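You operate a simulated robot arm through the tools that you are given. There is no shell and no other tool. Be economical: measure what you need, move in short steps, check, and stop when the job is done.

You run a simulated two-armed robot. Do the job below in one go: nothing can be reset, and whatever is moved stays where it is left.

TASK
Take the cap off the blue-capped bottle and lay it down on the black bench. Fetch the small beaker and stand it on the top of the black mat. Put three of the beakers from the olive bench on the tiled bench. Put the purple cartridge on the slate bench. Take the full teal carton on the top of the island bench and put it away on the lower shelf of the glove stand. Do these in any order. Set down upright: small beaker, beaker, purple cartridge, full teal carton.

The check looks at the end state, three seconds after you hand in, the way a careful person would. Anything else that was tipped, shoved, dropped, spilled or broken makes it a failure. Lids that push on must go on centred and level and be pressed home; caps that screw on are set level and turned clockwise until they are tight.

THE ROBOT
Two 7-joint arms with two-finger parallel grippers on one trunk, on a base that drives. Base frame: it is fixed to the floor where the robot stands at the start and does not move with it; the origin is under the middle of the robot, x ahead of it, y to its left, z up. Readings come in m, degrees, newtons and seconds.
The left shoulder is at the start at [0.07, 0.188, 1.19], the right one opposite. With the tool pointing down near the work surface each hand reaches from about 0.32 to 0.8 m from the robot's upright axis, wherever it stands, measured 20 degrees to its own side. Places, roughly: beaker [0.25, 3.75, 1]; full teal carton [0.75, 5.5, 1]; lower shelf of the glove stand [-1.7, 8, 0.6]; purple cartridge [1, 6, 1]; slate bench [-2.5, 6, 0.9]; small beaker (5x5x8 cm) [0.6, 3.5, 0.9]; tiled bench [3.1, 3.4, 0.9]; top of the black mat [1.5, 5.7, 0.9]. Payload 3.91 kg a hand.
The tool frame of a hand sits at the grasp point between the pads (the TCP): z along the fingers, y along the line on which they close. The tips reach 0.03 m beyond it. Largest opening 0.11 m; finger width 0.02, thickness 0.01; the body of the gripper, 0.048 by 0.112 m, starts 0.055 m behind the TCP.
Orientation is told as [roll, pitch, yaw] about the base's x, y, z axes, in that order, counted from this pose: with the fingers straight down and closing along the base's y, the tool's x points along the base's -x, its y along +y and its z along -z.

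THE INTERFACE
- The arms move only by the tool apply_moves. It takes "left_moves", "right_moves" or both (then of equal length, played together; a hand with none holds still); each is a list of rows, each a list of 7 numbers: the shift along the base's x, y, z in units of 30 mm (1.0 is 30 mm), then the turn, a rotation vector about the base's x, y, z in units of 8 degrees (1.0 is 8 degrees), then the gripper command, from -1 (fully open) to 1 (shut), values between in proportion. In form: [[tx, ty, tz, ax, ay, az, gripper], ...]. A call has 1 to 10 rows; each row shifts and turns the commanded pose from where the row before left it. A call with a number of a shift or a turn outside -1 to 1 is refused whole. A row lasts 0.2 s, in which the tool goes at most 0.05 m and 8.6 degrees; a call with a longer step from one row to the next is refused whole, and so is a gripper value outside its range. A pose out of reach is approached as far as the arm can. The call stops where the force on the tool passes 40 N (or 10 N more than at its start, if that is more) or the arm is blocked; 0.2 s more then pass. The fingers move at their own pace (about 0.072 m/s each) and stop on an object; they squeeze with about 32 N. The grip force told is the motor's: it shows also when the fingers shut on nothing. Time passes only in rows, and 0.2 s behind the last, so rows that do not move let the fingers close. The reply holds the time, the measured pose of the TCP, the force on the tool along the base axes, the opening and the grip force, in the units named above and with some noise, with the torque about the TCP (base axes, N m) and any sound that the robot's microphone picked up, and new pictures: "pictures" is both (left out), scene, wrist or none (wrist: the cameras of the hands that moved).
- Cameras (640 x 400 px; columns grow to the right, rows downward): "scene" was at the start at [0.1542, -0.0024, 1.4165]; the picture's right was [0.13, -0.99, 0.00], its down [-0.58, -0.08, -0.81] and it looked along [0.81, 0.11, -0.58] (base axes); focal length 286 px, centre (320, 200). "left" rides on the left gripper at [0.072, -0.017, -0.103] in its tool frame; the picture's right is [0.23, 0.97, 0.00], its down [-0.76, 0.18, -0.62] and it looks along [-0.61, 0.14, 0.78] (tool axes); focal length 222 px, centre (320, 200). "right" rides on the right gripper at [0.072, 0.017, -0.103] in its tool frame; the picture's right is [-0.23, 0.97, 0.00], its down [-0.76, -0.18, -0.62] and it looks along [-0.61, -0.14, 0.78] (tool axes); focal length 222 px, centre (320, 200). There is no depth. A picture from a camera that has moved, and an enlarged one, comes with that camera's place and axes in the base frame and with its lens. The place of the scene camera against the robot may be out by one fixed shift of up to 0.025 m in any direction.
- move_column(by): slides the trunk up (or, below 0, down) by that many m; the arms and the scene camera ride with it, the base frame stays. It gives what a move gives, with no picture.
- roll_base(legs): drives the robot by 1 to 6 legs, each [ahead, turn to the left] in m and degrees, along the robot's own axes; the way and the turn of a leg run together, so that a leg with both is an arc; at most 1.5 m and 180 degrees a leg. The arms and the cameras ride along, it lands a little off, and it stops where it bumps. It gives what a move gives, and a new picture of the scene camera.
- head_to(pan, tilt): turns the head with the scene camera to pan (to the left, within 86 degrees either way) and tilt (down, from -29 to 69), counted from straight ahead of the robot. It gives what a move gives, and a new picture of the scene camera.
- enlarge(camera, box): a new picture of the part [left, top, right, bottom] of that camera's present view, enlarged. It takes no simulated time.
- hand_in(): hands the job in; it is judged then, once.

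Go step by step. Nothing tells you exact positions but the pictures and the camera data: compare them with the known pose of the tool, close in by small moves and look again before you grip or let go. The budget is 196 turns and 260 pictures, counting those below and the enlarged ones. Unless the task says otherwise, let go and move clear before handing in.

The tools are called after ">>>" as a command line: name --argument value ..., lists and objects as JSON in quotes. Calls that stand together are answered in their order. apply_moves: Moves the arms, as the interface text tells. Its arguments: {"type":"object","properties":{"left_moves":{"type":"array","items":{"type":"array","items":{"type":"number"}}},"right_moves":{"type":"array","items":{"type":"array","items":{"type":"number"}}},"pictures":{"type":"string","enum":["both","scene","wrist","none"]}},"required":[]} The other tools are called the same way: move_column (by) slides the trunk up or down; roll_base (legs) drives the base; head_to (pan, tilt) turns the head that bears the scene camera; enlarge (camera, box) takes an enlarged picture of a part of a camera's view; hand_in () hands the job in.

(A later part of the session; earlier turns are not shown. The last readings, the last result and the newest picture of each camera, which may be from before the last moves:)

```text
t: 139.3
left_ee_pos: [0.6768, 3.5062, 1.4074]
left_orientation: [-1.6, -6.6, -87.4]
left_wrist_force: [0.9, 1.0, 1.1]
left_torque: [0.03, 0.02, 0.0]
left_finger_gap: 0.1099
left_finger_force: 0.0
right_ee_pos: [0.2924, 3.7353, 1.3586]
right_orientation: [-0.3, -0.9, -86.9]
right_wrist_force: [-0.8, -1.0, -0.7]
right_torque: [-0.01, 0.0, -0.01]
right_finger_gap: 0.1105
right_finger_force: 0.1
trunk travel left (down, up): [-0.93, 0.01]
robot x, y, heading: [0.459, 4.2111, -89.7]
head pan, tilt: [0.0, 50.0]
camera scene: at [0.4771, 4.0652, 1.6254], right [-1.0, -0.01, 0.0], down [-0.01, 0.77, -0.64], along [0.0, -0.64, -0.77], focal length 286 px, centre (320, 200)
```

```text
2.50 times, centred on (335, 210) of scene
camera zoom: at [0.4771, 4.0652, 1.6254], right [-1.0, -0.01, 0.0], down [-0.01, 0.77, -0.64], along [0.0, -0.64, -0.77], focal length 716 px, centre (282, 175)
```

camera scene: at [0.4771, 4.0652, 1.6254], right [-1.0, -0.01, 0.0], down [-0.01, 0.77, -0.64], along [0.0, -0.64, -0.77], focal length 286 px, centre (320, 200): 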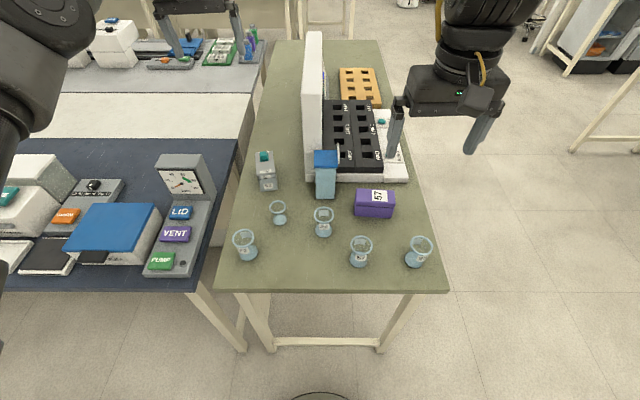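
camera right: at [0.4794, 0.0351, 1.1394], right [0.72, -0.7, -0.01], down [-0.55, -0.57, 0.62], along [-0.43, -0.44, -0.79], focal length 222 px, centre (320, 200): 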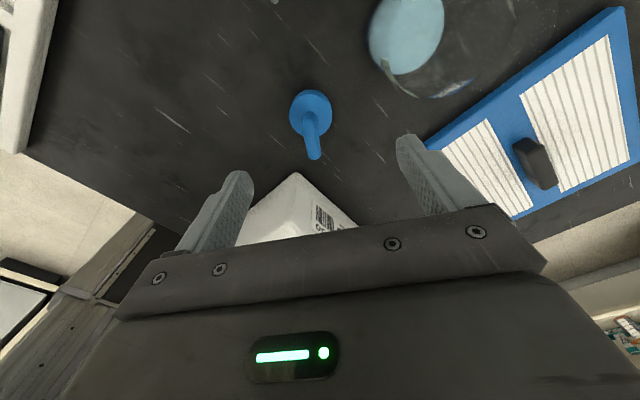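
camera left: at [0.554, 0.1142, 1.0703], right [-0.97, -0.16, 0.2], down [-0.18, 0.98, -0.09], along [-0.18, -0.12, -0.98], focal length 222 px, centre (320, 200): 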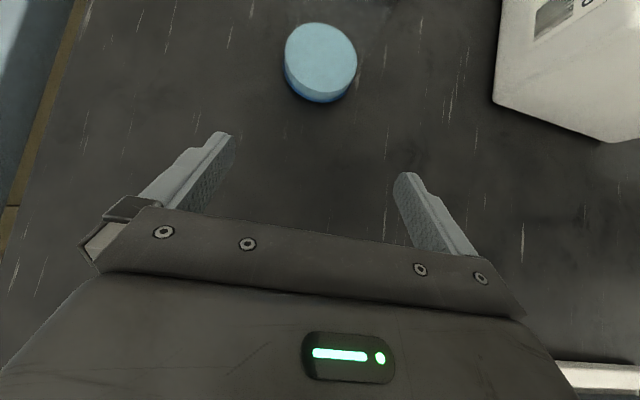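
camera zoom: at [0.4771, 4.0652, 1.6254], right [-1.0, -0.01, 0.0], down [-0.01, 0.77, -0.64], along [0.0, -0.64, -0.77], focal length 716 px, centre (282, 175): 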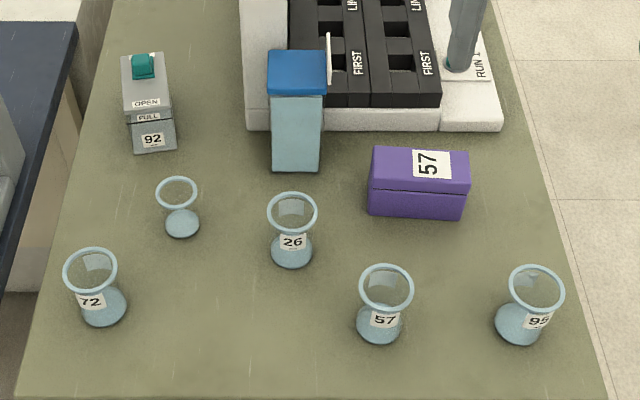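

Beakers 72, 26, 57, 95 and the small one are clear. First trip: left hand takes 72 at ~(0.705,3.662), right hand takes 95 at ~(0.217,3.683). Lower the trunk and position above.

>>> move_column --by -0.16

>>> apply_moves --left_moves '[[0.1, 0.6, 0, 0, 0, -0.3, -1], [0.1, 0.6, 0, 0, 0, 0, -1], [0.1, 0.7, -0.4, 0, 0, 0, -1], [0.1, 0.7, -0.8, 0, 0, 0, -1], [0.1, 0.7, -0.8, 0, 0, 0, -1], [0.1, 0.7, -0.8, 0, 0, 0, -1], [0, 0.6, -0.8, 0, 0, 0, -1], [0, 0, 0, 0, 0, 0, -1]]' --right_moves '[[-0.4, -0.3, -0.3, 0, 0, -0.3, -1], [-0.4, -0.3, -0.3, 0, 0, 0, -1], [-0.4, -0.3, -0.3, 0, 0, 0, -1], [-0.4, -0.2, -0.5, 0, 0, 0, -1], [-0.4, -0.2, -0.5, 0, 0, 0, -1], [-0.3, 0, -0.5, 0, 0, 0, -1], [-0.1, 0, -0.5, 0, 0, 0, -1], [0, 0, 0, 0, 0, 0, -1]]' --pictures "wrist"

```text
t: 141.2
left_ee_pos: [0.6769, 3.5067, 1.246]
left_orientation: [-1.6, -6.6, -87.3]
left_wrist_force: [-0.5, 0.4, 0.2]
left_torque: [0.0, 0.01, 0.02]
left_finger_gap: 0.1099
left_finger_force: 0.1
right_ee_pos: [0.2926, 3.7368, 1.1987]
right_orientation: [-0.3, -0.8, -86.9]
right_wrist_force: [0.3, -0.1, -0.3]
right_torque: [-0.01, 0.03, 0.0]
right_finger_gap: 0.1099
right_finger_force: 0.1
trunk travel left (down, up): [-0.77, 0.17]
robot x, y, heading: [0.4647, 4.203, -89.4]
head pan, tilt: [0.0, 50.0]
```

```text
t: 143.0
left_ee_pos: [0.6895, 3.4958, 1.1425]
left_orientation: [-1.4, -6.3, -90.0]
left_wrist_force: [-0.9, -0.4, 0.9]
left_torque: [0.02, 0.01, 0.03]
left_finger_gap: 0.1099
left_finger_force: 0.0
left hand out of reach, approached as far as the arm can: row 1, 2, 3, 4, 5, 6, 7
right_ee_pos: [0.2214, 3.6998, 1.1094]
right_orientation: [-0.3, -1.0, -89.2]
right_wrist_force: [-0.9, 0.0, 0.0]
right_torque: [-0.02, 0.01, 0.01]
right_finger_gap: 0.11
right_finger_force: 0.0
trunk travel left (down, up): [-0.77, 0.17]
robot x, y, heading: [0.4611, 4.2066, -89.6]
head pan, tilt: [0.0, 50.0]
camera right: at [0.2373, 3.7736, 1.2128], right [0.98, -0.22, 0.0], down [-0.17, -0.75, 0.64], along [-0.14, -0.62, -0.77], focal length 222 px, centre (320, 200)
camera left: at [0.6762, 3.582, 1.2363], right [0.97, 0.22, -0.05], down [0.19, -0.69, 0.7], along [0.12, -0.69, -0.71], focal length 222 px, centre (320, 200)
```

right: 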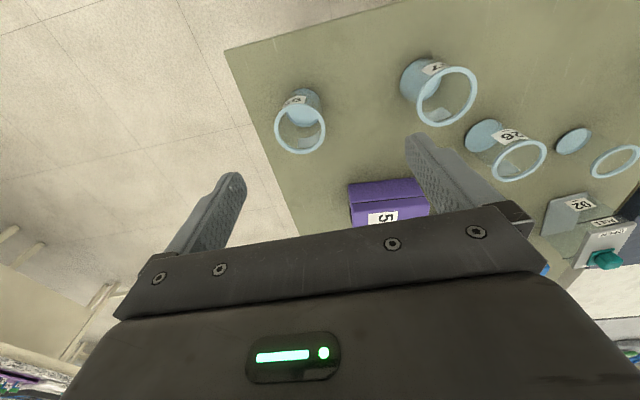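
left: 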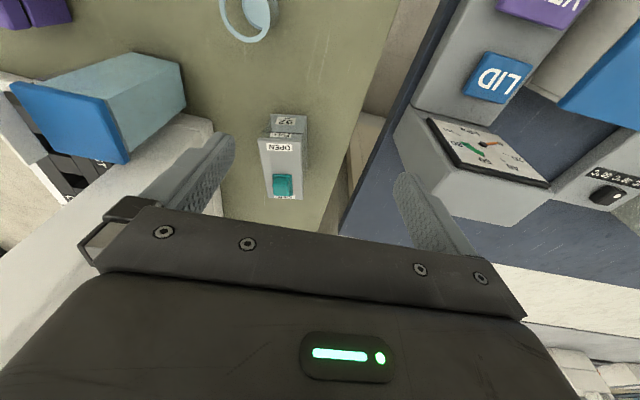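

The left arm is in an awkward elbow posture. I'll try freeing it by going up, outward and levelling the tool.

>>> apply_moves --left_moves '[[0.5, 0, 0.8, 0.4, 0, 0, -1], [0.8, 0, 0.5, 0.4, 0, 0, -1], [0.8, 0.3, 0, 0, 0, 0, -1], [0.8, 0.5, 0, 0, 0, 0, -1], [0.8, 0.7, 0, 0, 0, 0, -1], [0.5, 0.8, 0, 0, 0, 0, -1], [0, 0.8, 0, 0, 0, 0, -1], [0, 0.8, 0, 0, 0, 0, -1]]' --pictures "scene"

```text
t: 144.8
left_ee_pos: [0.8267, 3.5148, 1.1734]
left_orientation: [-1.5, 0.0, -90.0]
left_wrist_force: [0.7, -0.6, 0.2]
left_torque: [-0.05, -0.02, -0.02]
left_finger_gap: 0.1103
left_finger_force: 0.0
left hand out of reach, approached as far as the arm can: row 4, 5, 6, 7, 8
right_ee_pos: [0.2202, 3.6991, 1.1105]
right_orientation: [-0.3, -1.0, -89.3]
right_wrist_force: [-0.7, 0.5, -0.4]
right_torque: [0.03, 0.02, -0.02]
right_finger_gap: 0.1102
right_finger_force: 0.1
trunk travel left (down, up): [-0.77, 0.17]
robot x, y, heading: [0.4581, 4.2063, -89.6]
head pan, tilt: [0.0, 50.0]
camera scene: at [0.4773, 4.0653, 1.4655], right [-1.0, -0.01, 0.0], down [-0.01, 0.77, -0.64], along [0.0, -0.64, -0.77], focal length 286 px, centre (320, 200)
```

scene: 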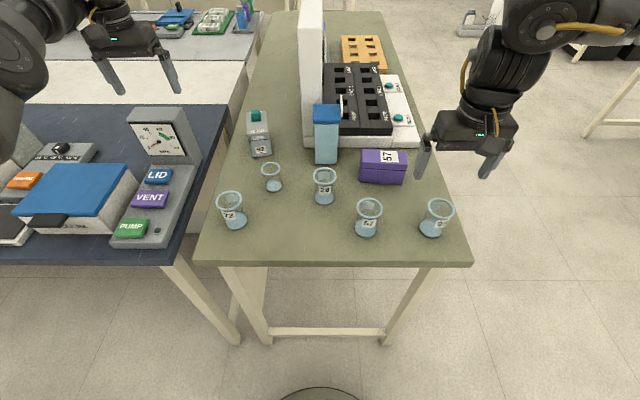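

I'll raise the trunk so the left hand works lower relative to its shoulder, then pull it back.

>>> move_column --by 0.16

>>> apply_moves --left_moves '[[0, 0.2, -0.8, 0, 0, 0, -1], [0, 0.2, -0.8, 0, 0, 0, -1], [0, 0.2, -0.8, 0, 0, 0, -1], [0, 0.2, -0.8, 0, 0, 0, -1], [0, 0.3, -0.8, 0, 0, 0, -1], [0, 0.5, -0.5, 0, 0, 0, -1], [0, 0.8, 0, 0, 0, 0, -1], [0, 0.8, 0, 0, 0, 0, -1], [0, 0.8, 0, 0, 0, 0, -1]]' --right_moves '[[0, 0, -0.7, 0, 0, 0, -1], [0, 0, -0.7, 0, 0, 0, -1], [0, 0, -0.7, 0, 0, 0, -1], [0, 0, -0.7, 0, 0, 0, -1], [0, 0, -0.7, 0, 0, 0, -1], [0, 0, -0.7, 0, 0, 0, -1], [0, 0, -0.7, 0, 0, 0, -1], [0, 0, 0, 0, 0, 0, -1], [0, 0, 0, 0, 0, 0, -1]]' --pictures "scene"

```text
t: 146.6
left_ee_pos: [0.8266, 3.5155, 1.333]
left_orientation: [-1.5, 0.0, -90.0]
left_wrist_force: [-0.5, -0.2, 0.0]
left_torque: [-0.03, 0.01, 0.03]
left_finger_gap: 0.11
left_finger_force: 0.0
right_ee_pos: [0.2192, 3.699, 1.2703]
right_orientation: [-0.3, -0.9, -89.3]
right_wrist_force: [0.5, 0.0, -0.1]
right_torque: [0.0, -0.02, 0.0]
right_finger_gap: 0.1101
right_finger_force: 0.0
trunk travel left (down, up): [-0.93, 0.01]
robot x, y, heading: [0.4579, 4.2073, -89.8]
head pan, tilt: [0.0, 50.0]
```

```text
t: 148.6
left_ee_pos: [0.8368, 3.5254, 1.2187]
left_orientation: [-1.6, 0.1, -90.1]
left_wrist_force: [0.8, 0.0, 0.1]
left_torque: [0.02, -0.01, -0.01]
left_finger_gap: 0.1105
left_finger_force: 0.1
left hand out of reach, approached as far as the arm can: row 2, 3, 4, 5, 6, 7, 8, 9
right_ee_pos: [0.2227, 3.6984, 1.1254]
right_orientation: [-0.2, -0.9, -89.3]
right_wrist_force: [-0.8, 0.2, 0.1]
right_torque: [0.0, 0.0, 0.03]
right_finger_gap: 0.1098
right_finger_force: 0.0
trunk travel left (down, up): [-0.93, 0.01]
robot x, y, heading: [0.4572, 4.2055, -89.5]
head pan, tilt: [0.0, 50.0]
camera scene: at [0.4775, 4.0655, 1.6255], right [-1.0, -0.01, 0.0], down [-0.01, 0.77, -0.64], along [0.0, -0.64, -0.77], focal length 286 px, centre (320, 200)
```

scene: 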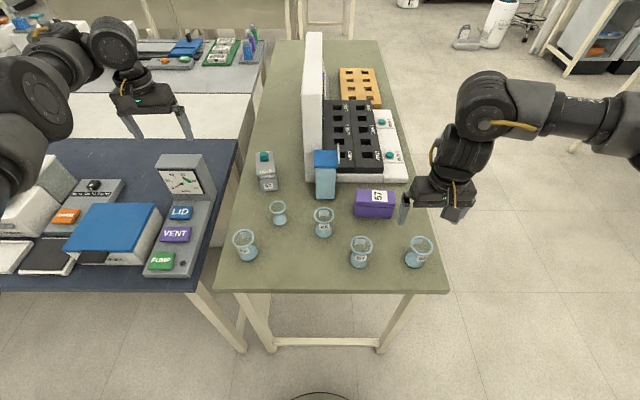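

>>> apply_moves --left_moves '[[0, 0.1, 0, 0, 0, -1, -1], [0, 0.3, 0, 0, 0, -1, -1], [0, 0.5, 0, 0, 0, -1, -1], [0, 0.5, 0, 0, 0, -1, -1], [0, 0.5, 0, 0, 0, -1, -1], [0, 0.5, 0, 0, 0, 0, -1]]' --pictures "none"

>>> apply_moves --left_moves '[[0, 0.1, -0.2, 0, 0, 1, -1], [0, 0.3, -0.2, 0, 0, 1, -1], [0, 0.5, -0.2, 0, 0, 1, -1], [0, 0.5, -0.2, 0, 0, 1, -1], [0, 0.5, -0.2, 0, 0, 1, -1], [0, 0.5, -0.2, 0, 0, 1, -1], [0, 0.5, -0.2, 0, 0, 1, -1], [0, 0.5, -0.2, 0, 0, 1, -1]]' --pictures "none"

```text
t: 150.0
left_ee_pos: [0.8545, 3.5315, 1.2356]
left_orientation: [-1.6, 0.1, -130.1]
left_wrist_force: [0.2, 0.6, -0.4]
left_torque: [0.01, -0.04, 0.02]
left_finger_gap: 0.11
left_finger_force: 0.1
left hand out of reach, approached as far as the arm can: row 1, 3, 4, 5, 6
right_ee_pos: [0.2214, 3.6983, 1.1245]
right_orientation: [-0.3, -1.0, -89.3]
right_wrist_force: [-0.7, 0.2, -0.1]
right_torque: [0.01, 0.02, -0.02]
right_finger_gap: 0.1099
right_finger_force: 0.1
trunk travel left (down, up): [-0.93, 0.01]
robot x, y, heading: [0.459, 4.2062, -89.5]
head pan, tilt: [0.0, 50.0]
```

```text
t: 151.8
left_ee_pos: [0.9702, 3.5504, 1.2283]
left_orientation: [-1.7, 0.2, -73.9]
left_wrist_force: [1.0, 0.0, -0.5]
left_torque: [0.01, 0.02, 0.0]
left_finger_gap: 0.1101
left_finger_force: 0.0
left hand out of reach, approached as far as the arm can: row 1, 2, 3, 4, 5, 6, 7, 8
right_ee_pos: [0.2203, 3.698, 1.1231]
right_orientation: [-0.3, -0.9, -89.3]
right_wrist_force: [-0.1, 0.9, 0.6]
right_torque: [0.0, 0.02, 0.02]
right_finger_gap: 0.1102
right_finger_force: 0.0
trunk travel left (down, up): [-0.93, 0.01]
robot x, y, heading: [0.4591, 4.2052, -89.5]
head pan, tilt: [0.0, 50.0]
```

The left elbow seems flipped into a branch with a larger minimum reach. I'll stretch that arm out straight and bring it back.

>>> apply_moves --left_moves '[[-0.5, -0.9, 0.3, 0, 0, -0.5, -1], [-0.5, -0.9, 0.3, 0, 0, -0.5, -1], [-0.5, -0.9, 0.3, 0, 0, -0.5, -1], [-0.5, -0.9, 0.3, 0, 0, -0.5, -1], [-0.5, -0.9, 0.3, 0, 0, 0, -1], [-0.5, -0.9, 0.3, 0, 0, 0, -1], [0, -0.9, 0, 0, 0, 0, -1], [0, -0.9, 0, 0, 0, 0, -1], [0, -0.9, 0, 0, 0, 0, -1], [0, -0.9, 0, 0, 0, 0, -1]]' --pictures "scene"

```text
t: 154.0
left_ee_pos: [0.8445, 3.4621, 1.2819]
left_orientation: [-1.6, 0.1, -90.0]
left_wrist_force: [-0.9, -0.1, -0.6]
left_torque: [-0.01, 0.01, -0.03]
left_finger_gap: 0.1101
left_finger_force: 0.0
left hand out of reach, approached as far as the arm can: row 3, 4, 5, 6, 7, 8, 9, 10
right_ee_pos: [0.2227, 3.6982, 1.1252]
right_orientation: [-0.4, -1.0, -89.2]
right_wrist_force: [1.0, 0.5, -0.5]
right_torque: [-0.03, 0.04, -0.01]
right_finger_gap: 0.1101
right_finger_force: 0.1
trunk travel left (down, up): [-0.93, 0.01]
robot x, y, heading: [0.4577, 4.2068, -89.6]
head pan, tilt: [0.0, 50.0]
camera scene: at [0.4783, 4.0656, 1.6255], right [-1.0, -0.01, 0.0], down [-0.01, 0.77, -0.64], along [0.0, -0.64, -0.77], focal length 286 px, centre (320, 200)
```

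scene: 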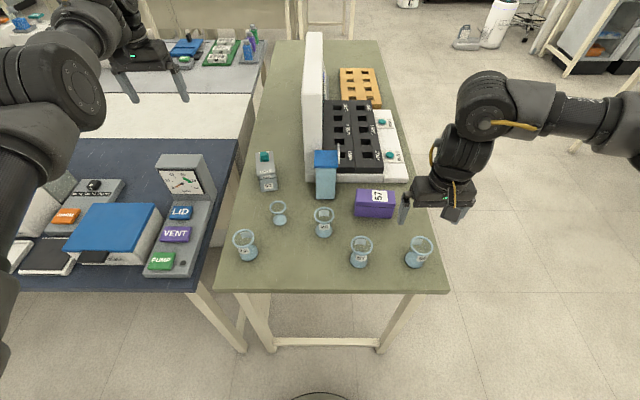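

Odd: both nearer and farther are blocked, so a wrist joint limit is at play. I'll try tipping the tool forward and then pulling back.

>>> apply_moves --left_moves '[[0, 0, 0, -0.9, 0, 0, -1], [0, 0, 0, -0.9, 0, 0, -1], [0, 0, 0, -0.9, 0, 0, -1], [0, 0, 0, -0.9, 0, 0, -1], [0, 0, 0, -0.9, 0, 0, -1], [0, 0.8, 0, 0, 0, 0, -1], [0, 0.8, 0, 0, 0, 0, -1], [0, 0.8, 0, 0, 0, 0, -1], [0, 0.8, 0, 0, 0, 0, -1], [0, 0.8, 0, 0, 0, 0, -1]]' --pictures "scene"

```text
t: 155.4
left_ee_pos: [0.8373, 3.4849, 1.287]
left_orientation: [-2.7, -33.8, -88.4]
left_wrist_force: [-18.4, -27.1, -15.6]
left_torque: [-0.54, -1.16, 2.54]
left_finger_gap: 0.1098
left_finger_force: 0.2
left hand out of reach, approached as far as the arm can: row 1
right_ee_pos: [0.2205, 3.6999, 1.1243]
right_orientation: [-0.2, -1.1, -89.3]
right_wrist_force: [-1.1, 0.0, -0.1]
right_torque: [0.01, -0.03, 0.01]
right_finger_gap: 0.1099
right_finger_force: 0.0
trunk travel left (down, up): [-0.93, 0.01]
robot x, y, heading: [0.4578, 4.2094, -89.6]
head pan, tilt: [0.0, 50.0]
stopped in row 7 (left hand): the force on the tool passed its limit (the readings are from after the stop); the commanded pose is now the measured one
camera scene: at [0.4743, 4.0661, 1.6256], right [-1.0, -0.01, 0.0], down [0.0, 0.77, -0.64], along [0.01, -0.64, -0.77], focal length 286 px, centre (320, 200)
```

scene: 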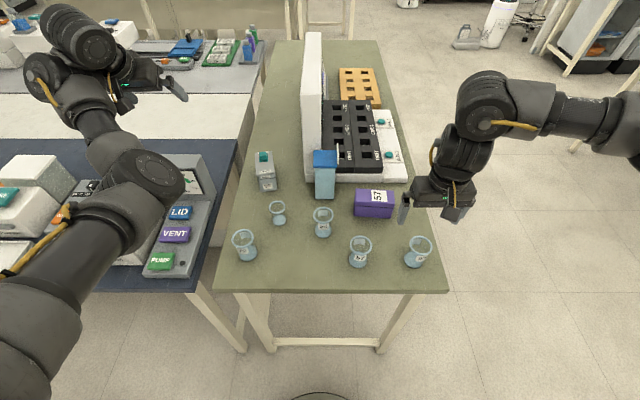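

The elbow has flipped, with some contact. I'll relieve by moving the hand forward/up a little and look.

>>> apply_moves --left_moves '[[0, -0.4, 0.4, 0, 0, 0, -1], [0, -0.3, 0.5, 0, 0, 0, -1], [0, 0, 0.5, 0, 0, 0, -1]]' --pictures "none"

>>> head_to --pan 40 --tilt 35

```text
t: 156.2
left_ee_pos: [0.839, 3.4634, 1.3253]
left_orientation: [-2.7, -33.6, -88.6]
left_wrist_force: [-0.6, -0.6, -0.1]
left_torque: [0.0, 0.01, 0.01]
left_finger_gap: 0.11
left_finger_force: 0.1
right_ee_pos: [0.2212, 3.6985, 1.1237]
right_orientation: [-0.2, -0.9, -89.3]
right_wrist_force: [0.3, -0.6, 0.2]
right_torque: [-0.02, 0.01, 0.0]
right_finger_gap: 0.1101
right_finger_force: 0.0
trunk travel left (down, up): [-0.93, 0.01]
robot x, y, heading: [0.4568, 4.2092, -89.9]
head pan, tilt: [0.0, 50.0]
```

```text
t: 157.3
left_ee_pos: [0.8393, 3.4641, 1.3249]
left_orientation: [-2.7, -33.5, -88.5]
left_wrist_force: [-0.4, 0.2, -0.1]
left_torque: [-0.01, 0.03, -0.06]
left_finger_gap: 0.11
left_finger_force: 0.1
right_ee_pos: [0.2206, 3.6989, 1.123]
right_orientation: [-0.3, -0.9, -89.3]
right_wrist_force: [-0.4, -1.0, -0.2]
right_torque: [-0.01, -0.01, 0.0]
right_finger_gap: 0.11
right_finger_force: 0.0
trunk travel left (down, up): [-0.93, 0.01]
robot x, y, heading: [0.4582, 4.2036, -89.4]
head pan, tilt: [40.0, 35.0]
camera scene: at [0.5334, 4.0751, 1.6472], right [-0.76, -0.65, 0.0], down [-0.37, 0.44, -0.82], along [0.53, -0.62, -0.57], focal length 286 px, centre (320, 200)
```

scene: 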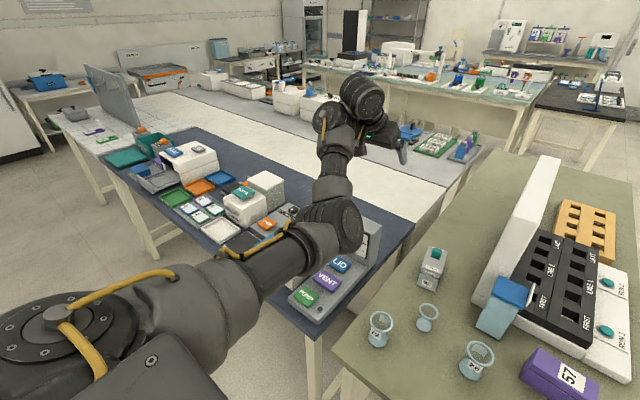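

>>> apply_moves --left_moves '[[0, -0.5, 0.8, 0, 0, 0, -1], [0, -0.5, 0.8, 0, 0, 0, -1], [0, -0.5, 0.8, 0.5, 0, 0, -1], [0, -0.5, 0.5, 0.8, 0, 0, -1], [0, 0, 0, 0.8, 0, 0, -1], [0, 0, 0, 0.8, 0, 0, -1], [0, 0, 0, 0.8, 0, 0, -1], [0, 0, 0, 0.5, 0, 0, -1]]' --pictures "scene"

```text
t: 158.9
left_ee_pos: [0.8578, 3.4648, 1.4029]
left_orientation: [-1.9, -6.3, -87.8]
left_wrist_force: [6.2, -13.4, -25.6]
left_torque: [-0.98, 0.55, -0.47]
left_finger_gap: 0.1096
left_finger_force: 0.0
left hand out of reach, approached as far as the arm can: row 4, 5, 6, 7, 8
right_ee_pos: [0.2205, 3.6989, 1.1242]
right_orientation: [-0.2, -1.0, -89.3]
right_wrist_force: [0.1, -0.2, 0.7]
right_torque: [-0.01, 0.01, -0.02]
right_finger_gap: 0.1104
right_finger_force: 0.1
trunk travel left (down, up): [-0.93, 0.01]
robot x, y, heading: [0.4591, 4.2088, -89.4]
head pan, tilt: [40.0, 35.0]
stopped in row 8 (left hand): the force on the tool passed its limit (the readings are from after the stop); the commanded pose is now the measured one
camera scene: at [0.5323, 4.0755, 1.6473], right [-0.76, -0.65, 0.0], down [-0.37, 0.44, -0.82], along [0.53, -0.62, -0.57], focal length 286 px, centre (320, 200)
```

scene: 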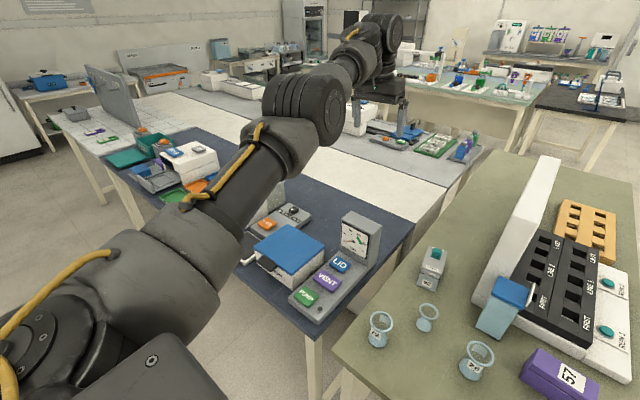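

The hand only fouls its own forearm. Tilting the tool inward swung the elbow out before, so I'll tilt it outward (toward the robot's left) to swing the elbow up again.

>>> apply_moves --left_moves '[[0, 0, 0, -0.5, 0, 0, -1], [0, 0, 0, 0, -0.9, 0, -1], [0, 0, 0, 0, -0.9, 0, -1], [0, 0, 0, 0, -0.9, 0, -1], [0, 0, 0, 0, -0.9, 0, -1], [0, 0, 0, 0, -0.9, 0, -1], [0, 0, 0, 0, -0.9, 0, -1], [0, 0, 0, 0, -0.9, 0, -1], [0, 0, 0, 0, 0, 0, -1]]' --pictures "scene"

```text
t: 159.2
left_ee_pos: [0.858, 3.4634, 1.4018]
left_orientation: [-2.0, -6.4, -88.2]
left_wrist_force: [-1.7, -2.8, -3.0]
left_torque: [-0.01, -0.23, 0.18]
left_finger_gap: 0.1102
left_finger_force: 0.0
right_ee_pos: [0.2208, 3.698, 1.1238]
right_orientation: [-0.3, -0.9, -89.4]
right_wrist_force: [-0.3, 0.1, 0.1]
right_torque: [0.03, 0.02, 0.01]
right_finger_gap: 0.1101
right_finger_force: 0.0
trunk travel left (down, up): [-0.93, 0.01]
robot x, y, heading: [0.4603, 4.2039, -89.2]
head pan, tilt: [40.0, 35.0]
stopped in row 1 (left hand): the force on the tool passed its limit (the readings are from after the stop); the commanded pose is now the measured one
camera scene: at [0.5335, 4.0745, 1.6472], right [-0.76, -0.65, 0.0], down [-0.37, 0.44, -0.82], along [0.53, -0.62, -0.57], focal length 286 px, centre (320, 200)
```

scene: 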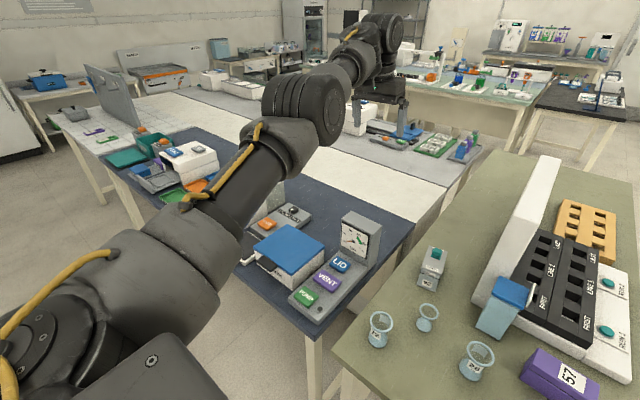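

Force has relaxed; try the outward tilt again.

>>> apply_moves --left_moves '[[0, 0, 0, 0, -0.8, 0, -1], [0, 0, 0, 0, -0.9, 0, -1], [0, 0, 0, 0, -0.9, 0, -1], [0, 0, 0, 0, -0.9, 0, -1], [0, 0, 0, 0, -0.9, 0, -1], [0, 0, 0, 0, -0.9, 0, -1], [0, 0, 0, 0, -0.9, 0, -1], [0, 0, 0, 0, 0, 0, -1]]' --pictures "scene"

```text
t: 160.6
left_ee_pos: [0.8582, 3.4622, 1.4011]
left_orientation: [38.9, -6.8, -92.9]
left_wrist_force: [-2.9, -7.2, -12.8]
left_torque: [-0.8, -1.36, 0.79]
left_finger_gap: 0.1101
left_finger_force: 0.0
right_ee_pos: [0.2218, 3.6988, 1.1241]
right_orientation: [-0.4, -1.0, -89.4]
right_wrist_force: [-0.7, 0.1, 0.2]
right_torque: [-0.01, -0.01, -0.02]
right_finger_gap: 0.1099
right_finger_force: 0.1
trunk travel left (down, up): [-0.93, 0.01]
robot x, y, heading: [0.4592, 4.2036, -89.5]
head pan, tilt: [40.0, 35.0]
stopped in row 6 (left hand): the force on the tool passed its limit (the readings are from after the stop); the commanded pose is now the measured one
camera scene: at [0.5336, 4.0746, 1.6472], right [-0.76, -0.65, 0.0], down [-0.37, 0.44, -0.82], along [0.53, -0.62, -0.57], focal length 286 px, centre (320, 200)
```

scene: 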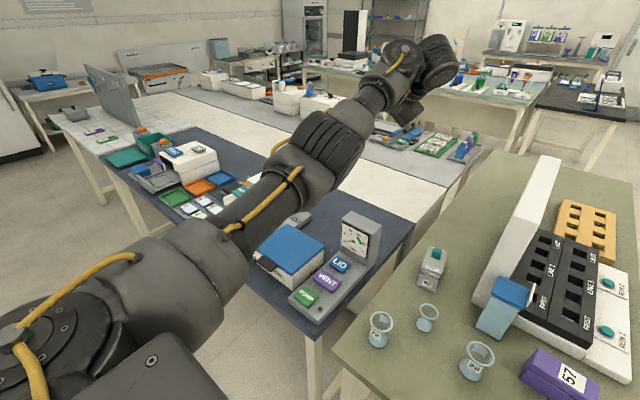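

>>> apply_moves --left_moves '[[0.3, -0.3, 0.3, 0, 0.3, 0, -1], [0.6, 0, 0.5, 0, 0, 0, -1], [0.6, 0.3, 0.8, 0, -0.5, 0, -1], [0.5, 0.6, 0.8, 0, -0.9, 0, -1], [0, 0.8, 0.5, 0, -0.9, 0, -1], [0, 0.8, 0, 0, -0.9, 0, -1], [0, 0.8, 0, 0, 0, 0, -1], [0, 0.8, 0, 0, 0, 0, -1]]' --pictures "scene"

```text
t: 161.4
left_ee_pos: [0.9037, 3.4617, 1.4512]
left_orientation: [40.4, -7.5, -93.5]
left_wrist_force: [6.6, -12.8, -25.1]
left_torque: [-1.47, -1.43, 0.35]
left_finger_gap: 0.1104
left_finger_force: 0.0
right_ee_pos: [0.2227, 3.6982, 1.1243]
right_orientation: [-0.3, -1.0, -89.3]
right_wrist_force: [0.6, 0.0, -0.1]
right_torque: [0.01, 0.01, -0.01]
right_finger_gap: 0.1102
right_finger_force: 0.1
trunk travel left (down, up): [-0.93, 0.01]
robot x, y, heading: [0.4593, 4.2064, -89.7]
head pan, tilt: [40.0, 35.0]
stopped in row 4 (left hand): the force on the tool passed its limit (the readings are from after the stop); the commanded pose is now the measured one
camera scene: at [0.5357, 4.0759, 1.6472], right [-0.76, -0.65, 0.0], down [-0.37, 0.44, -0.82], along [0.53, -0.62, -0.57], focal length 286 px, centre (320, 200)
```

scene: 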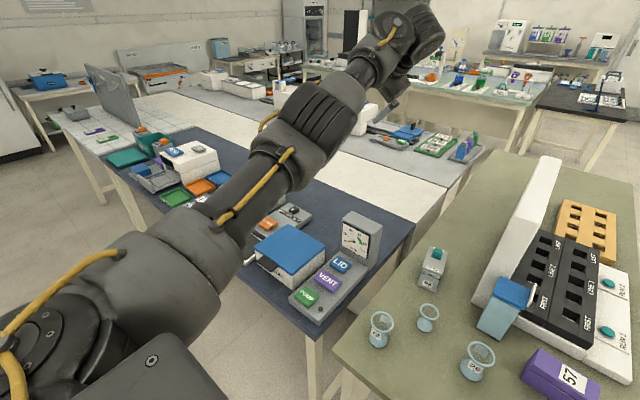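

>>> apply_moves --left_moves '[[0, -0.3, 0.2, -0.4, 0.5, 0, -1], [0, -0.3, 0, -0.9, 0.5, 0, -1], [0, -0.3, 0, -0.9, 0.5, 0, -1], [0, -0.3, 0, -0.9, 0.5, 0, -1], [0, -0.3, 0, -0.9, 0.5, 0, -1], [0, -0.3, 0, -0.9, 0.5, 0, -1], [0, -0.3, 0, -0.9, 0.5, 0, -1], [0, -0.3, 0, -0.9, 0.5, 0, -1], [0, 0, 0, -0.9, 0.5, 0, -1], [0, 0, 0, -0.9, 0.5, 0, -1]]' --pictures "scene"

```text
t: 163.6
left_ee_pos: [0.9028, 3.389, 1.4578]
left_orientation: [-39.4, -63.9, -36.7]
left_wrist_force: [0.4, 0.3, -0.2]
left_torque: [-0.03, -0.02, 0.03]
left_finger_gap: 0.1102
left_finger_force: 0.0
right_ee_pos: [0.2212, 3.6987, 1.1229]
right_orientation: [-0.4, -1.0, -89.3]
right_wrist_force: [-0.6, -0.9, 0.8]
right_torque: [0.02, -0.02, -0.01]
right_finger_gap: 0.1101
right_finger_force: 0.1
trunk travel left (down, up): [-0.93, 0.01]
robot x, y, heading: [0.4607, 4.2052, -89.7]
head pan, tilt: [40.0, 35.0]
camera scene: at [0.5335, 4.075, 1.6473], right [-0.76, -0.65, 0.0], down [-0.37, 0.44, -0.82], along [0.53, -0.62, -0.57], focal length 286 px, centre (320, 200)
```

scene: 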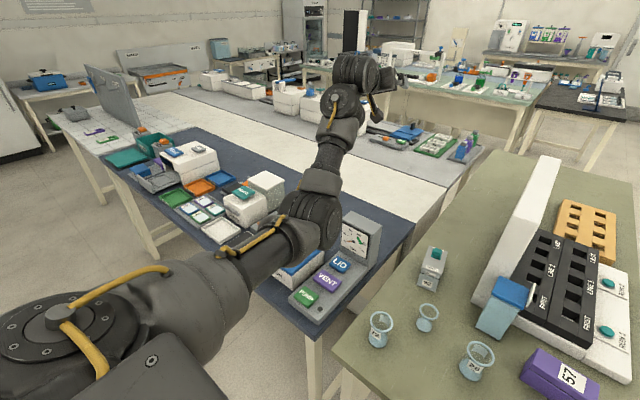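

The arm moves freely with the tool pointing forward. I'll draw it back and up in that posture.

>>> apply_moves --left_moves '[[-0.2, 0.8, 0.3, 0, 0, 0, -1], [-0.2, 0.8, 0.3, 0, 0, 0, -1], [-0.2, 0.8, 0.3, 0, 0, 0, -1], [-0.2, 0.8, 0.3, 0, 0, 0, -1], [-0.2, 0.8, 0.3, 0, 0, 0, -1], [-0.2, 0.8, 0.3, 0, 0, 0, -1], [-0.2, 0.8, 0.3, 0, 0, 0, -1], [-0.2, 0.8, 0.3, 0, 0, 0, -1], [0, 0.8, 0.3, 0, 0, 0, -1], [0, 0.8, 0.3, 0, 0, 0, -1]]' --pictures "scene"

```text
t: 165.5
left_ee_pos: [0.8554, 3.5862, 1.5353]
left_orientation: [-41.1, -64.5, -35.0]
left_wrist_force: [-6.9, -23.7, 4.1]
left_torque: [-0.15, 0.49, 2.41]
left_finger_gap: 0.1099
left_finger_force: 0.0
right_ee_pos: [0.2214, 3.6998, 1.1246]
right_orientation: [-0.4, -1.0, -89.3]
right_wrist_force: [0.2, -0.9, 0.4]
right_torque: [-0.03, 0.0, -0.02]
right_finger_gap: 0.1102
right_finger_force: 0.0
trunk travel left (down, up): [-0.93, 0.01]
robot x, y, heading: [0.4574, 4.2053, -89.8]
head pan, tilt: [40.0, 35.0]
stopped in row 9 (left hand): the force on the tool passed its limit (the readings are from after the stop); the commanded pose is now the measured one
camera scene: at [0.5335, 4.0762, 1.6473], right [-0.76, -0.65, 0.0], down [-0.37, 0.44, -0.82], along [0.53, -0.62, -0.57], focal length 286 px, centre (320, 200)
```

scene: 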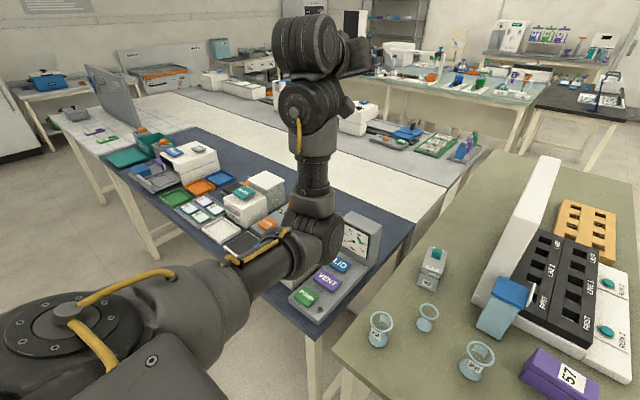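

I'll leave the left arm (relieving its contact) and work with the right hand. Right hand goes over beaker 95 at about (0.195, 3.685).

>>> apply_moves --left_moves '[[0, -0.5, 0, 0, 0, 0, -1], [0, -0.5, 0, 0, 0, 0, -1], [0, 0, 0, 0, 0, 0, -1], [0, 0, 0, 0, 0, 0, -1], [0, 0, 0, 0, 0, 0, -1]]' --right_moves '[[-0.4, -0.2, -0.6, 0.1, 0, 0, -1], [-0.4, -0.2, -0.6, 0, 0, 0, -1], [0, 0, -0.6, 0, 0, 0, -1], [0, 0, -0.6, 0, 0, 0, -1], [0, 0, -0.6, 0, 0, 0, -1]]' --pictures "wrist"

>>> head_to --pan 0 --tilt 55

```text
t: 166.7
left_ee_pos: [0.8539, 3.554, 1.5337]
left_orientation: [-40.6, -64.6, -35.8]
left_wrist_force: [0.0, -0.4, -0.1]
left_torque: [0.01, 0.01, 0.0]
left_finger_gap: 0.1102
left_finger_force: 0.0
right_ee_pos: [0.1959, 3.6861, 1.0334]
right_orientation: [-0.2, -0.2, -89.3]
right_wrist_force: [0.3, 1.0, 0.0]
right_torque: [0.0, -0.04, -0.01]
right_finger_gap: 0.11
right_finger_force: 0.1
trunk travel left (down, up): [-0.93, 0.01]
robot x, y, heading: [0.4606, 4.2089, -89.9]
head pan, tilt: [40.0, 35.0]
camera right: at [0.2125, 3.7586, 1.1372], right [0.98, -0.22, 0.0], down [-0.17, -0.76, 0.63], along [-0.14, -0.61, -0.78], focal length 222 px, centre (320, 200)
camera left: at [0.7962, 3.6639, 1.5051], right [0.82, 0.32, -0.48], down [0.32, 0.44, 0.84], along [0.48, -0.84, 0.25], focal length 222 px, centre (320, 200)
```

right: 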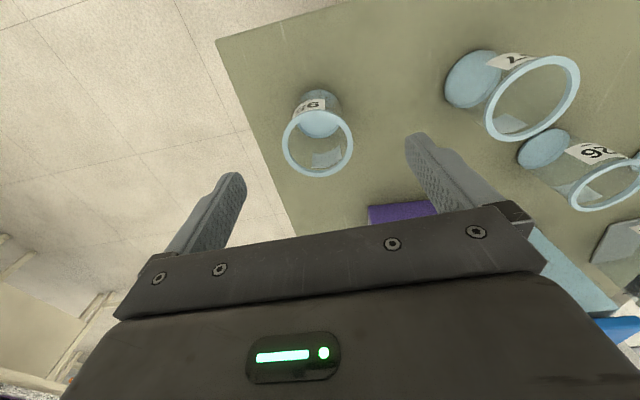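
left: 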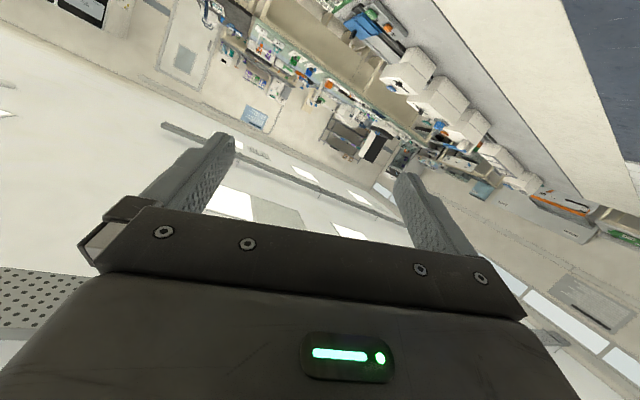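

```text
t: 167.8
left_ee_pos: [0.8548, 3.5539, 1.5326]
left_orientation: [-40.7, -64.5, -35.6]
left_wrist_force: [0.3, 0.2, -0.1]
left_torque: [0.01, -0.01, 0.04]
left_finger_gap: 0.11
left_finger_force: 0.1
right_ee_pos: [0.1956, 3.6864, 1.0346]
right_orientation: [-0.3, -0.1, -89.3]
right_wrist_force: [0.0, -0.1, 0.1]
right_torque: [-0.01, -0.03, 0.01]
right_finger_gap: 0.11
right_finger_force: 0.1
trunk travel left (down, up): [-0.93, 0.01]
robot x, y, heading: [0.4609, 4.2108, -89.7]
head pan, tilt: [0.0, 55.0]
camera scene: at [0.4773, 4.07, 1.619], right [-1.0, -0.01, 0.0], down [-0.01, 0.82, -0.57], along [0.0, -0.57, -0.82], focal length 286 px, centre (320, 200)
```

scene: 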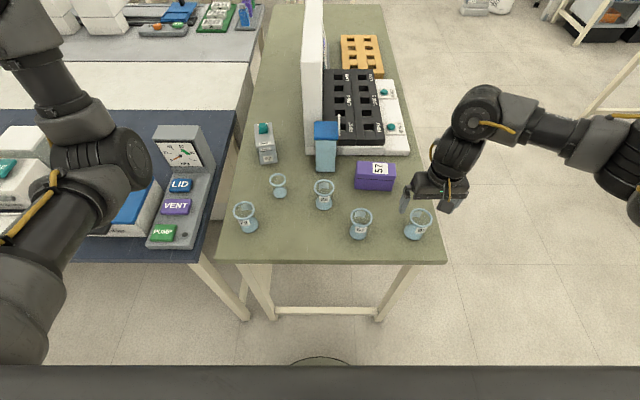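

Refined estimate: beaker 95 at (0.192, 3.676), rim about z 0.95. Descend around it.

>>> apply_moves --right_moves '[[-0.1, -0.35, -0.6, 0, 0, 0, -1], [0, 0, -0.8, 0, 0, 0, -1], [0, 0, -0.8, 0, 0, 0, -1], [0, 0, -0.7, 0, 0, 0, -1], [0, 0, -0.4, 0, 0, 0, -1], [0, 0, 0, 0, 0, 0, -1]]' --pictures "wrist"

>>> enlarge --camera "scene" --box '[350, 140, 510, 260]'

```text
t: 169.2
left_ee_pos: [0.856, 3.5543, 1.5335]
left_orientation: [-40.7, -64.5, -35.6]
left_wrist_force: [0.2, 0.0, -0.3]
left_torque: [0.01, 0.04, 0.02]
left_finger_gap: 0.1098
left_finger_force: 0.0
right_ee_pos: [0.1952, 3.6754, 0.9351]
right_orientation: [-0.3, -0.3, -89.3]
right_wrist_force: [0.9, -0.4, 0.2]
right_torque: [0.0, -0.01, 0.03]
right_finger_gap: 0.11
right_finger_force: 0.1
trunk travel left (down, up): [-0.93, 0.01]
robot x, y, heading: [0.4614, 4.2058, -89.5]
head pan, tilt: [0.0, 55.0]
camera right: at [0.2109, 3.7476, 1.0385], right [0.98, -0.22, 0.0], down [-0.17, -0.76, 0.63], along [-0.14, -0.61, -0.78], focal length 222 px, centre (320, 200)
```

right: 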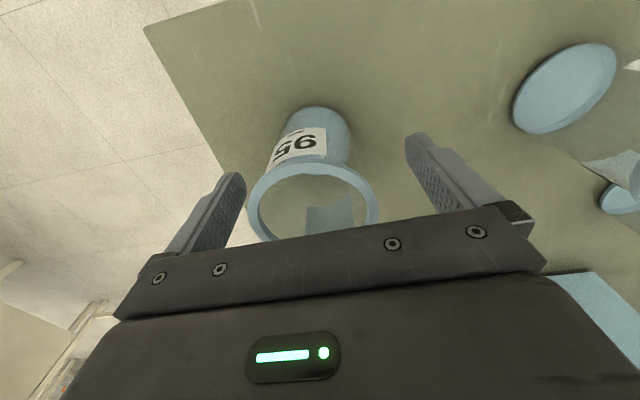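

```text
3.33 times, centred on (430, 200) of scene
camera zoom: at [0.4772, 4.0703, 1.619], right [-1.0, -0.01, 0.0], down [-0.01, 0.82, -0.57], along [0.0, -0.57, -0.82], focal length 954 px, centre (-47, 200)
```

zoom: 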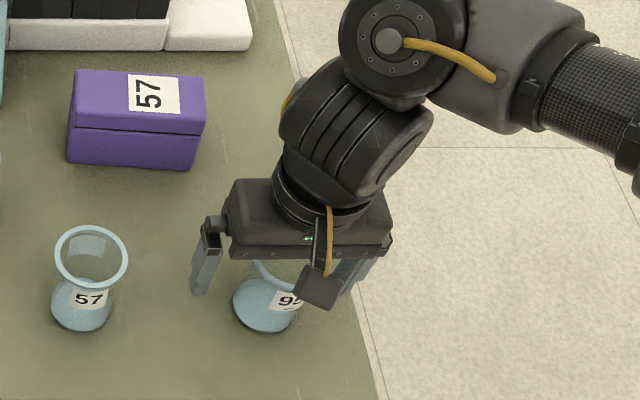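

Fingers straddle the beaker. Closing gently (values in proportion), then checking.

>>> apply_moves --right_moves '[[0, 0.15, -0.2, 0, 0, 0, -1], [0, 0, 0, 0, 0, 0, 0.2], [0, 0, 0, 0, 0, 0, 1], [0, 0, 0, 0, 0, 0, 1], [0, 0, 0, 0, 0, 0, 1]]' --pictures "wrist"

```text
t: 170.4
left_ee_pos: [0.8557, 3.5537, 1.5323]
left_orientation: [-40.8, -64.5, -35.6]
left_wrist_force: [0.1, 0.3, 0.3]
left_torque: [0.01, -0.01, 0.02]
left_finger_gap: 0.1101
left_finger_force: 0.0
right_ee_pos: [0.1938, 3.6804, 0.9298]
right_orientation: [-0.3, -0.2, -89.2]
right_wrist_force: [-0.3, 0.3, -0.1]
right_torque: [0.01, 0.0, 0.03]
right_finger_gap: 0.0501
right_finger_force: 32.1
trunk travel left (down, up): [-0.93, 0.01]
robot x, y, heading: [0.4591, 4.2054, -89.3]
head pan, tilt: [0.0, 55.0]
camera right: at [0.2105, 3.7522, 1.0323], right [0.98, -0.22, 0.0], down [-0.17, -0.76, 0.63], along [-0.14, -0.61, -0.78], focal length 222 px, centre (320, 200)
```

right: 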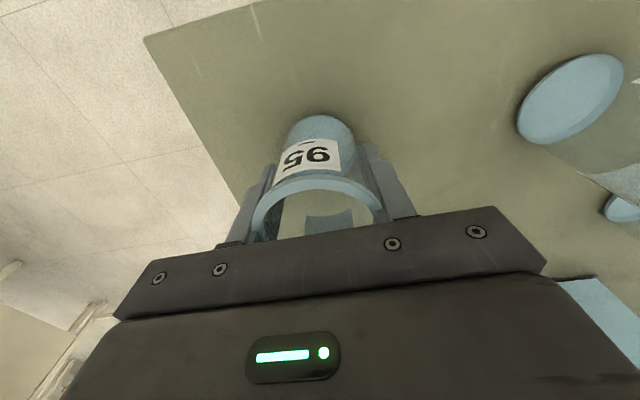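

Gripped (50 mm). Lift it straight up.

>>> apply_moves --right_moves '[[0, 0, 0.3, 0, 0, 0, 1], [0, 0, 0.6, 0, 0, 0, 1], [0, 0, 0.9, 0, 0, 0, 1], [0, 0, 0.9, 0, 0, 0, 1], [0, 0, 0.9, 0, 0, 0, 1], [0, 0, 0.9, 0, 0, 0, 1], [0, 0, 0.9, 0, 0, 0, 1], [0, 0, 0.9, 0, 0, 0, 1], [0, 0, 0.9, 0, 0, 0, 1]]' --pictures "wrist"

>>> roll_base --legs '[[-0.35, 0], [0, 90]]'

>>> head_to --pan 0 --tilt 20

```text
t: 172.4
left_ee_pos: [0.8556, 3.5553, 1.5338]
left_orientation: [-40.7, -64.4, -35.5]
left_wrist_force: [0.1, -0.1, -0.5]
left_torque: [0.01, -0.01, -0.01]
left_finger_gap: 0.11
left_finger_force: 0.1
right_ee_pos: [0.1933, 3.6826, 1.1471]
right_orientation: [-0.2, -0.1, -89.3]
right_wrist_force: [0.3, -0.4, -0.5]
right_torque: [0.0, 0.01, -0.01]
right_finger_gap: 0.0498
right_finger_force: 32.1
trunk travel left (down, up): [-0.93, 0.01]
robot x, y, heading: [0.4612, 4.2069, -89.3]
head pan, tilt: [0.0, 55.0]
camera right: at [0.21, 3.7548, 1.2507], right [0.98, -0.22, 0.0], down [-0.17, -0.76, 0.63], along [-0.14, -0.61, -0.78], focal length 222 px, centre (320, 200)
```

right: 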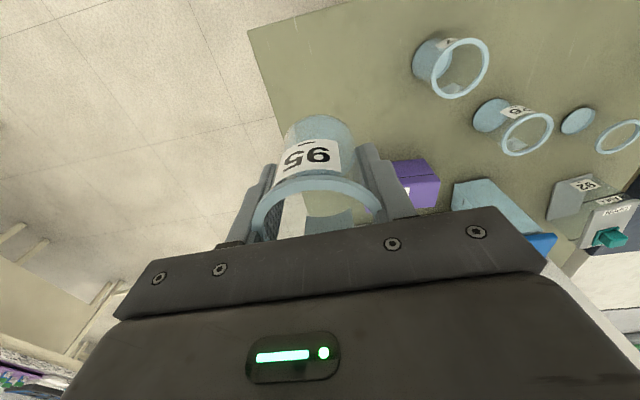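

```text
t: 178.4
left_ee_pos: [1.113, 4.9424, 1.5332]
left_orientation: [-40.7, -64.5, 54.2]
left_wrist_force: [-0.4, -0.1, -0.4]
left_torque: [0.03, 0.02, -0.01]
left_finger_gap: 0.1103
left_finger_force: 0.1
right_ee_pos: [0.9816, 4.2821, 1.1471]
right_orientation: [-0.4, -0.2, 0.4]
right_wrist_force: [-0.5, -0.4, -0.4]
right_torque: [-0.02, -0.04, -0.01]
right_finger_gap: 0.0499
right_finger_force: 31.6
trunk travel left (down, up): [-0.93, 0.01]
robot x, y, heading: [0.4541, 4.5494, 0.0]
head pan, tilt: [0.0, 55.0]
camera scene: at [0.5973, 4.536, 1.619], right [0.0, -1.0, 0.0], down [-0.82, 0.0, -0.57], along [0.57, 0.0, -0.82], focal length 286 px, centre (320, 200)
```

scene: 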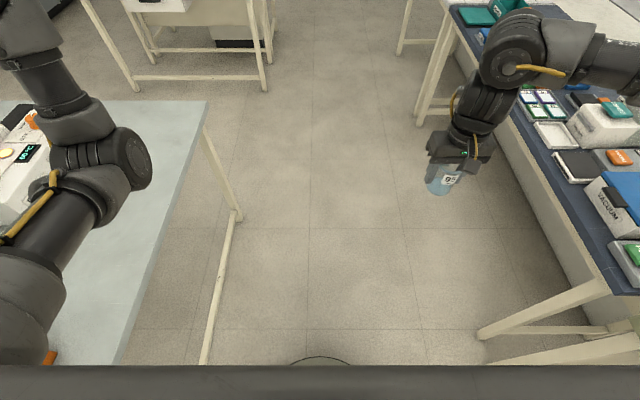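

```text
t: 179.5
left_ee_pos: [1.1119, 4.9447, 1.5331]
left_orientation: [-40.8, -64.5, 54.1]
left_wrist_force: [0.6, 0.3, 0.1]
left_torque: [0.03, 0.0, -0.01]
left_finger_gap: 0.1101
left_finger_force: 0.2
right_ee_pos: [0.9827, 4.2808, 1.1473]
right_orientation: [-0.4, -0.2, 0.4]
right_wrist_force: [-0.4, -0.6, -0.7]
right_torque: [0.03, -0.04, -0.04]
right_finger_gap: 0.0498
right_finger_force: 32.3
trunk travel left (down, up): [-0.93, 0.01]
robot x, y, heading: [0.4596, 4.5504, 0.1]
head pan, tilt: [0.0, 20.0]
camera scene: at [0.6183, 4.5367, 1.671], right [0.0, -1.0, 0.0], down [-0.34, 0.0, -0.94], along [0.94, 0.0, -0.34], focal length 286 px, centre (320, 200)
```

scene: 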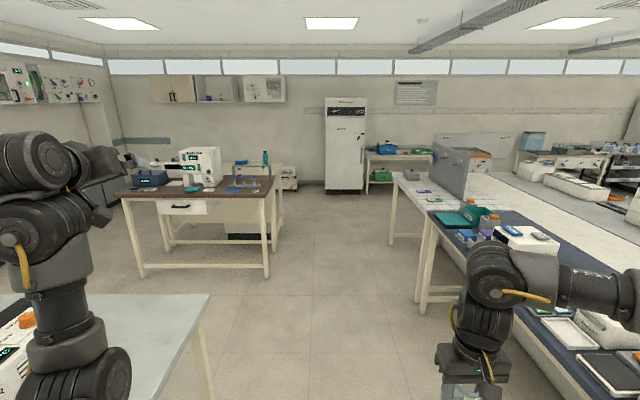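

The tiled bench is ahead on the right, beyond the navy section and a divider. I'll drive down the aisle, shifting slightly right.

>>> roll_base --legs '[[0, -9], [1.3, 0], [0, 9], [0.9, 0]]'

>>> head_to --pan -45 --tilt 35

```text
t: 191.6
left_ee_pos: [3.2757, 4.801, 1.5341]
left_orientation: [-40.7, -64.4, 55.1]
left_wrist_force: [0.3, -0.5, 0.6]
left_torque: [0.0, 0.05, 0.02]
left_finger_gap: 0.1102
left_finger_force: 0.0
right_ee_pos: [3.1563, 4.1377, 1.1476]
right_orientation: [-0.4, -0.3, 1.4]
right_wrist_force: [-0.5, 0.4, -0.9]
right_torque: [0.0, -0.02, 0.02]
right_finger_gap: 0.0497
right_finger_force: 31.9
trunk travel left (down, up): [-0.93, 0.01]
robot x, y, heading: [2.6282, 4.3968, 1.1]
head pan, tilt: [0.0, 20.0]
camera scene: at [2.7881, 4.3856, 1.6712], right [0.02, -1.0, 0.0], down [-0.34, -0.01, -0.94], along [0.94, 0.02, -0.34], focal length 286 px, centre (320, 200)
```

scene: 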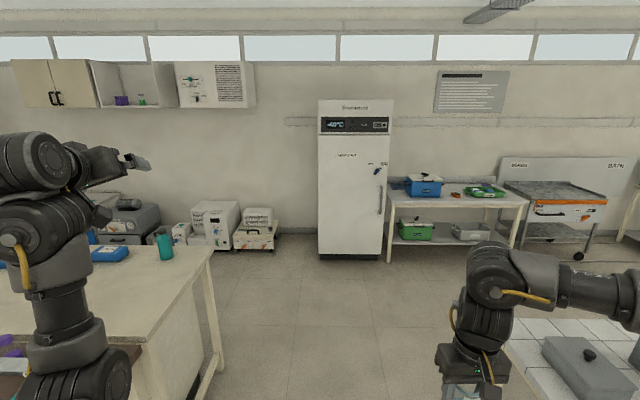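

```text
t: 192.7
left_ee_pos: [3.275, 4.8015, 1.5329]
left_orientation: [-40.8, -64.5, 55.2]
left_wrist_force: [0.3, -0.1, 0.5]
left_torque: [0.02, 0.05, 0.0]
left_finger_gap: 0.11
left_finger_force: 0.0
right_ee_pos: [3.1575, 4.1379, 1.148]
right_orientation: [-0.3, -0.2, 1.4]
right_wrist_force: [0.4, -0.7, 0.6]
right_torque: [-0.01, 0.01, 0.02]
right_finger_gap: 0.0496
right_finger_force: 32.0
trunk travel left (down, up): [-0.93, 0.01]
robot x, y, heading: [2.6304, 4.3977, 1.0]
head pan, tilt: [-45.0, 35.0]
camera scene: at [2.7593, 4.3228, 1.6473], right [-0.69, -0.72, 0.0], down [-0.41, 0.4, -0.82], along [0.59, -0.57, -0.57], focal length 286 px, centre (320, 200)
```

scene: 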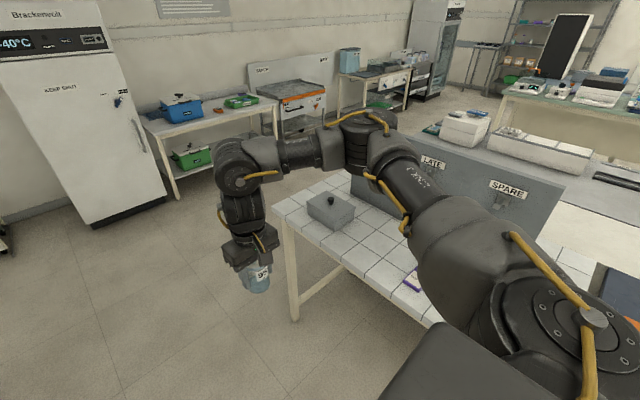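

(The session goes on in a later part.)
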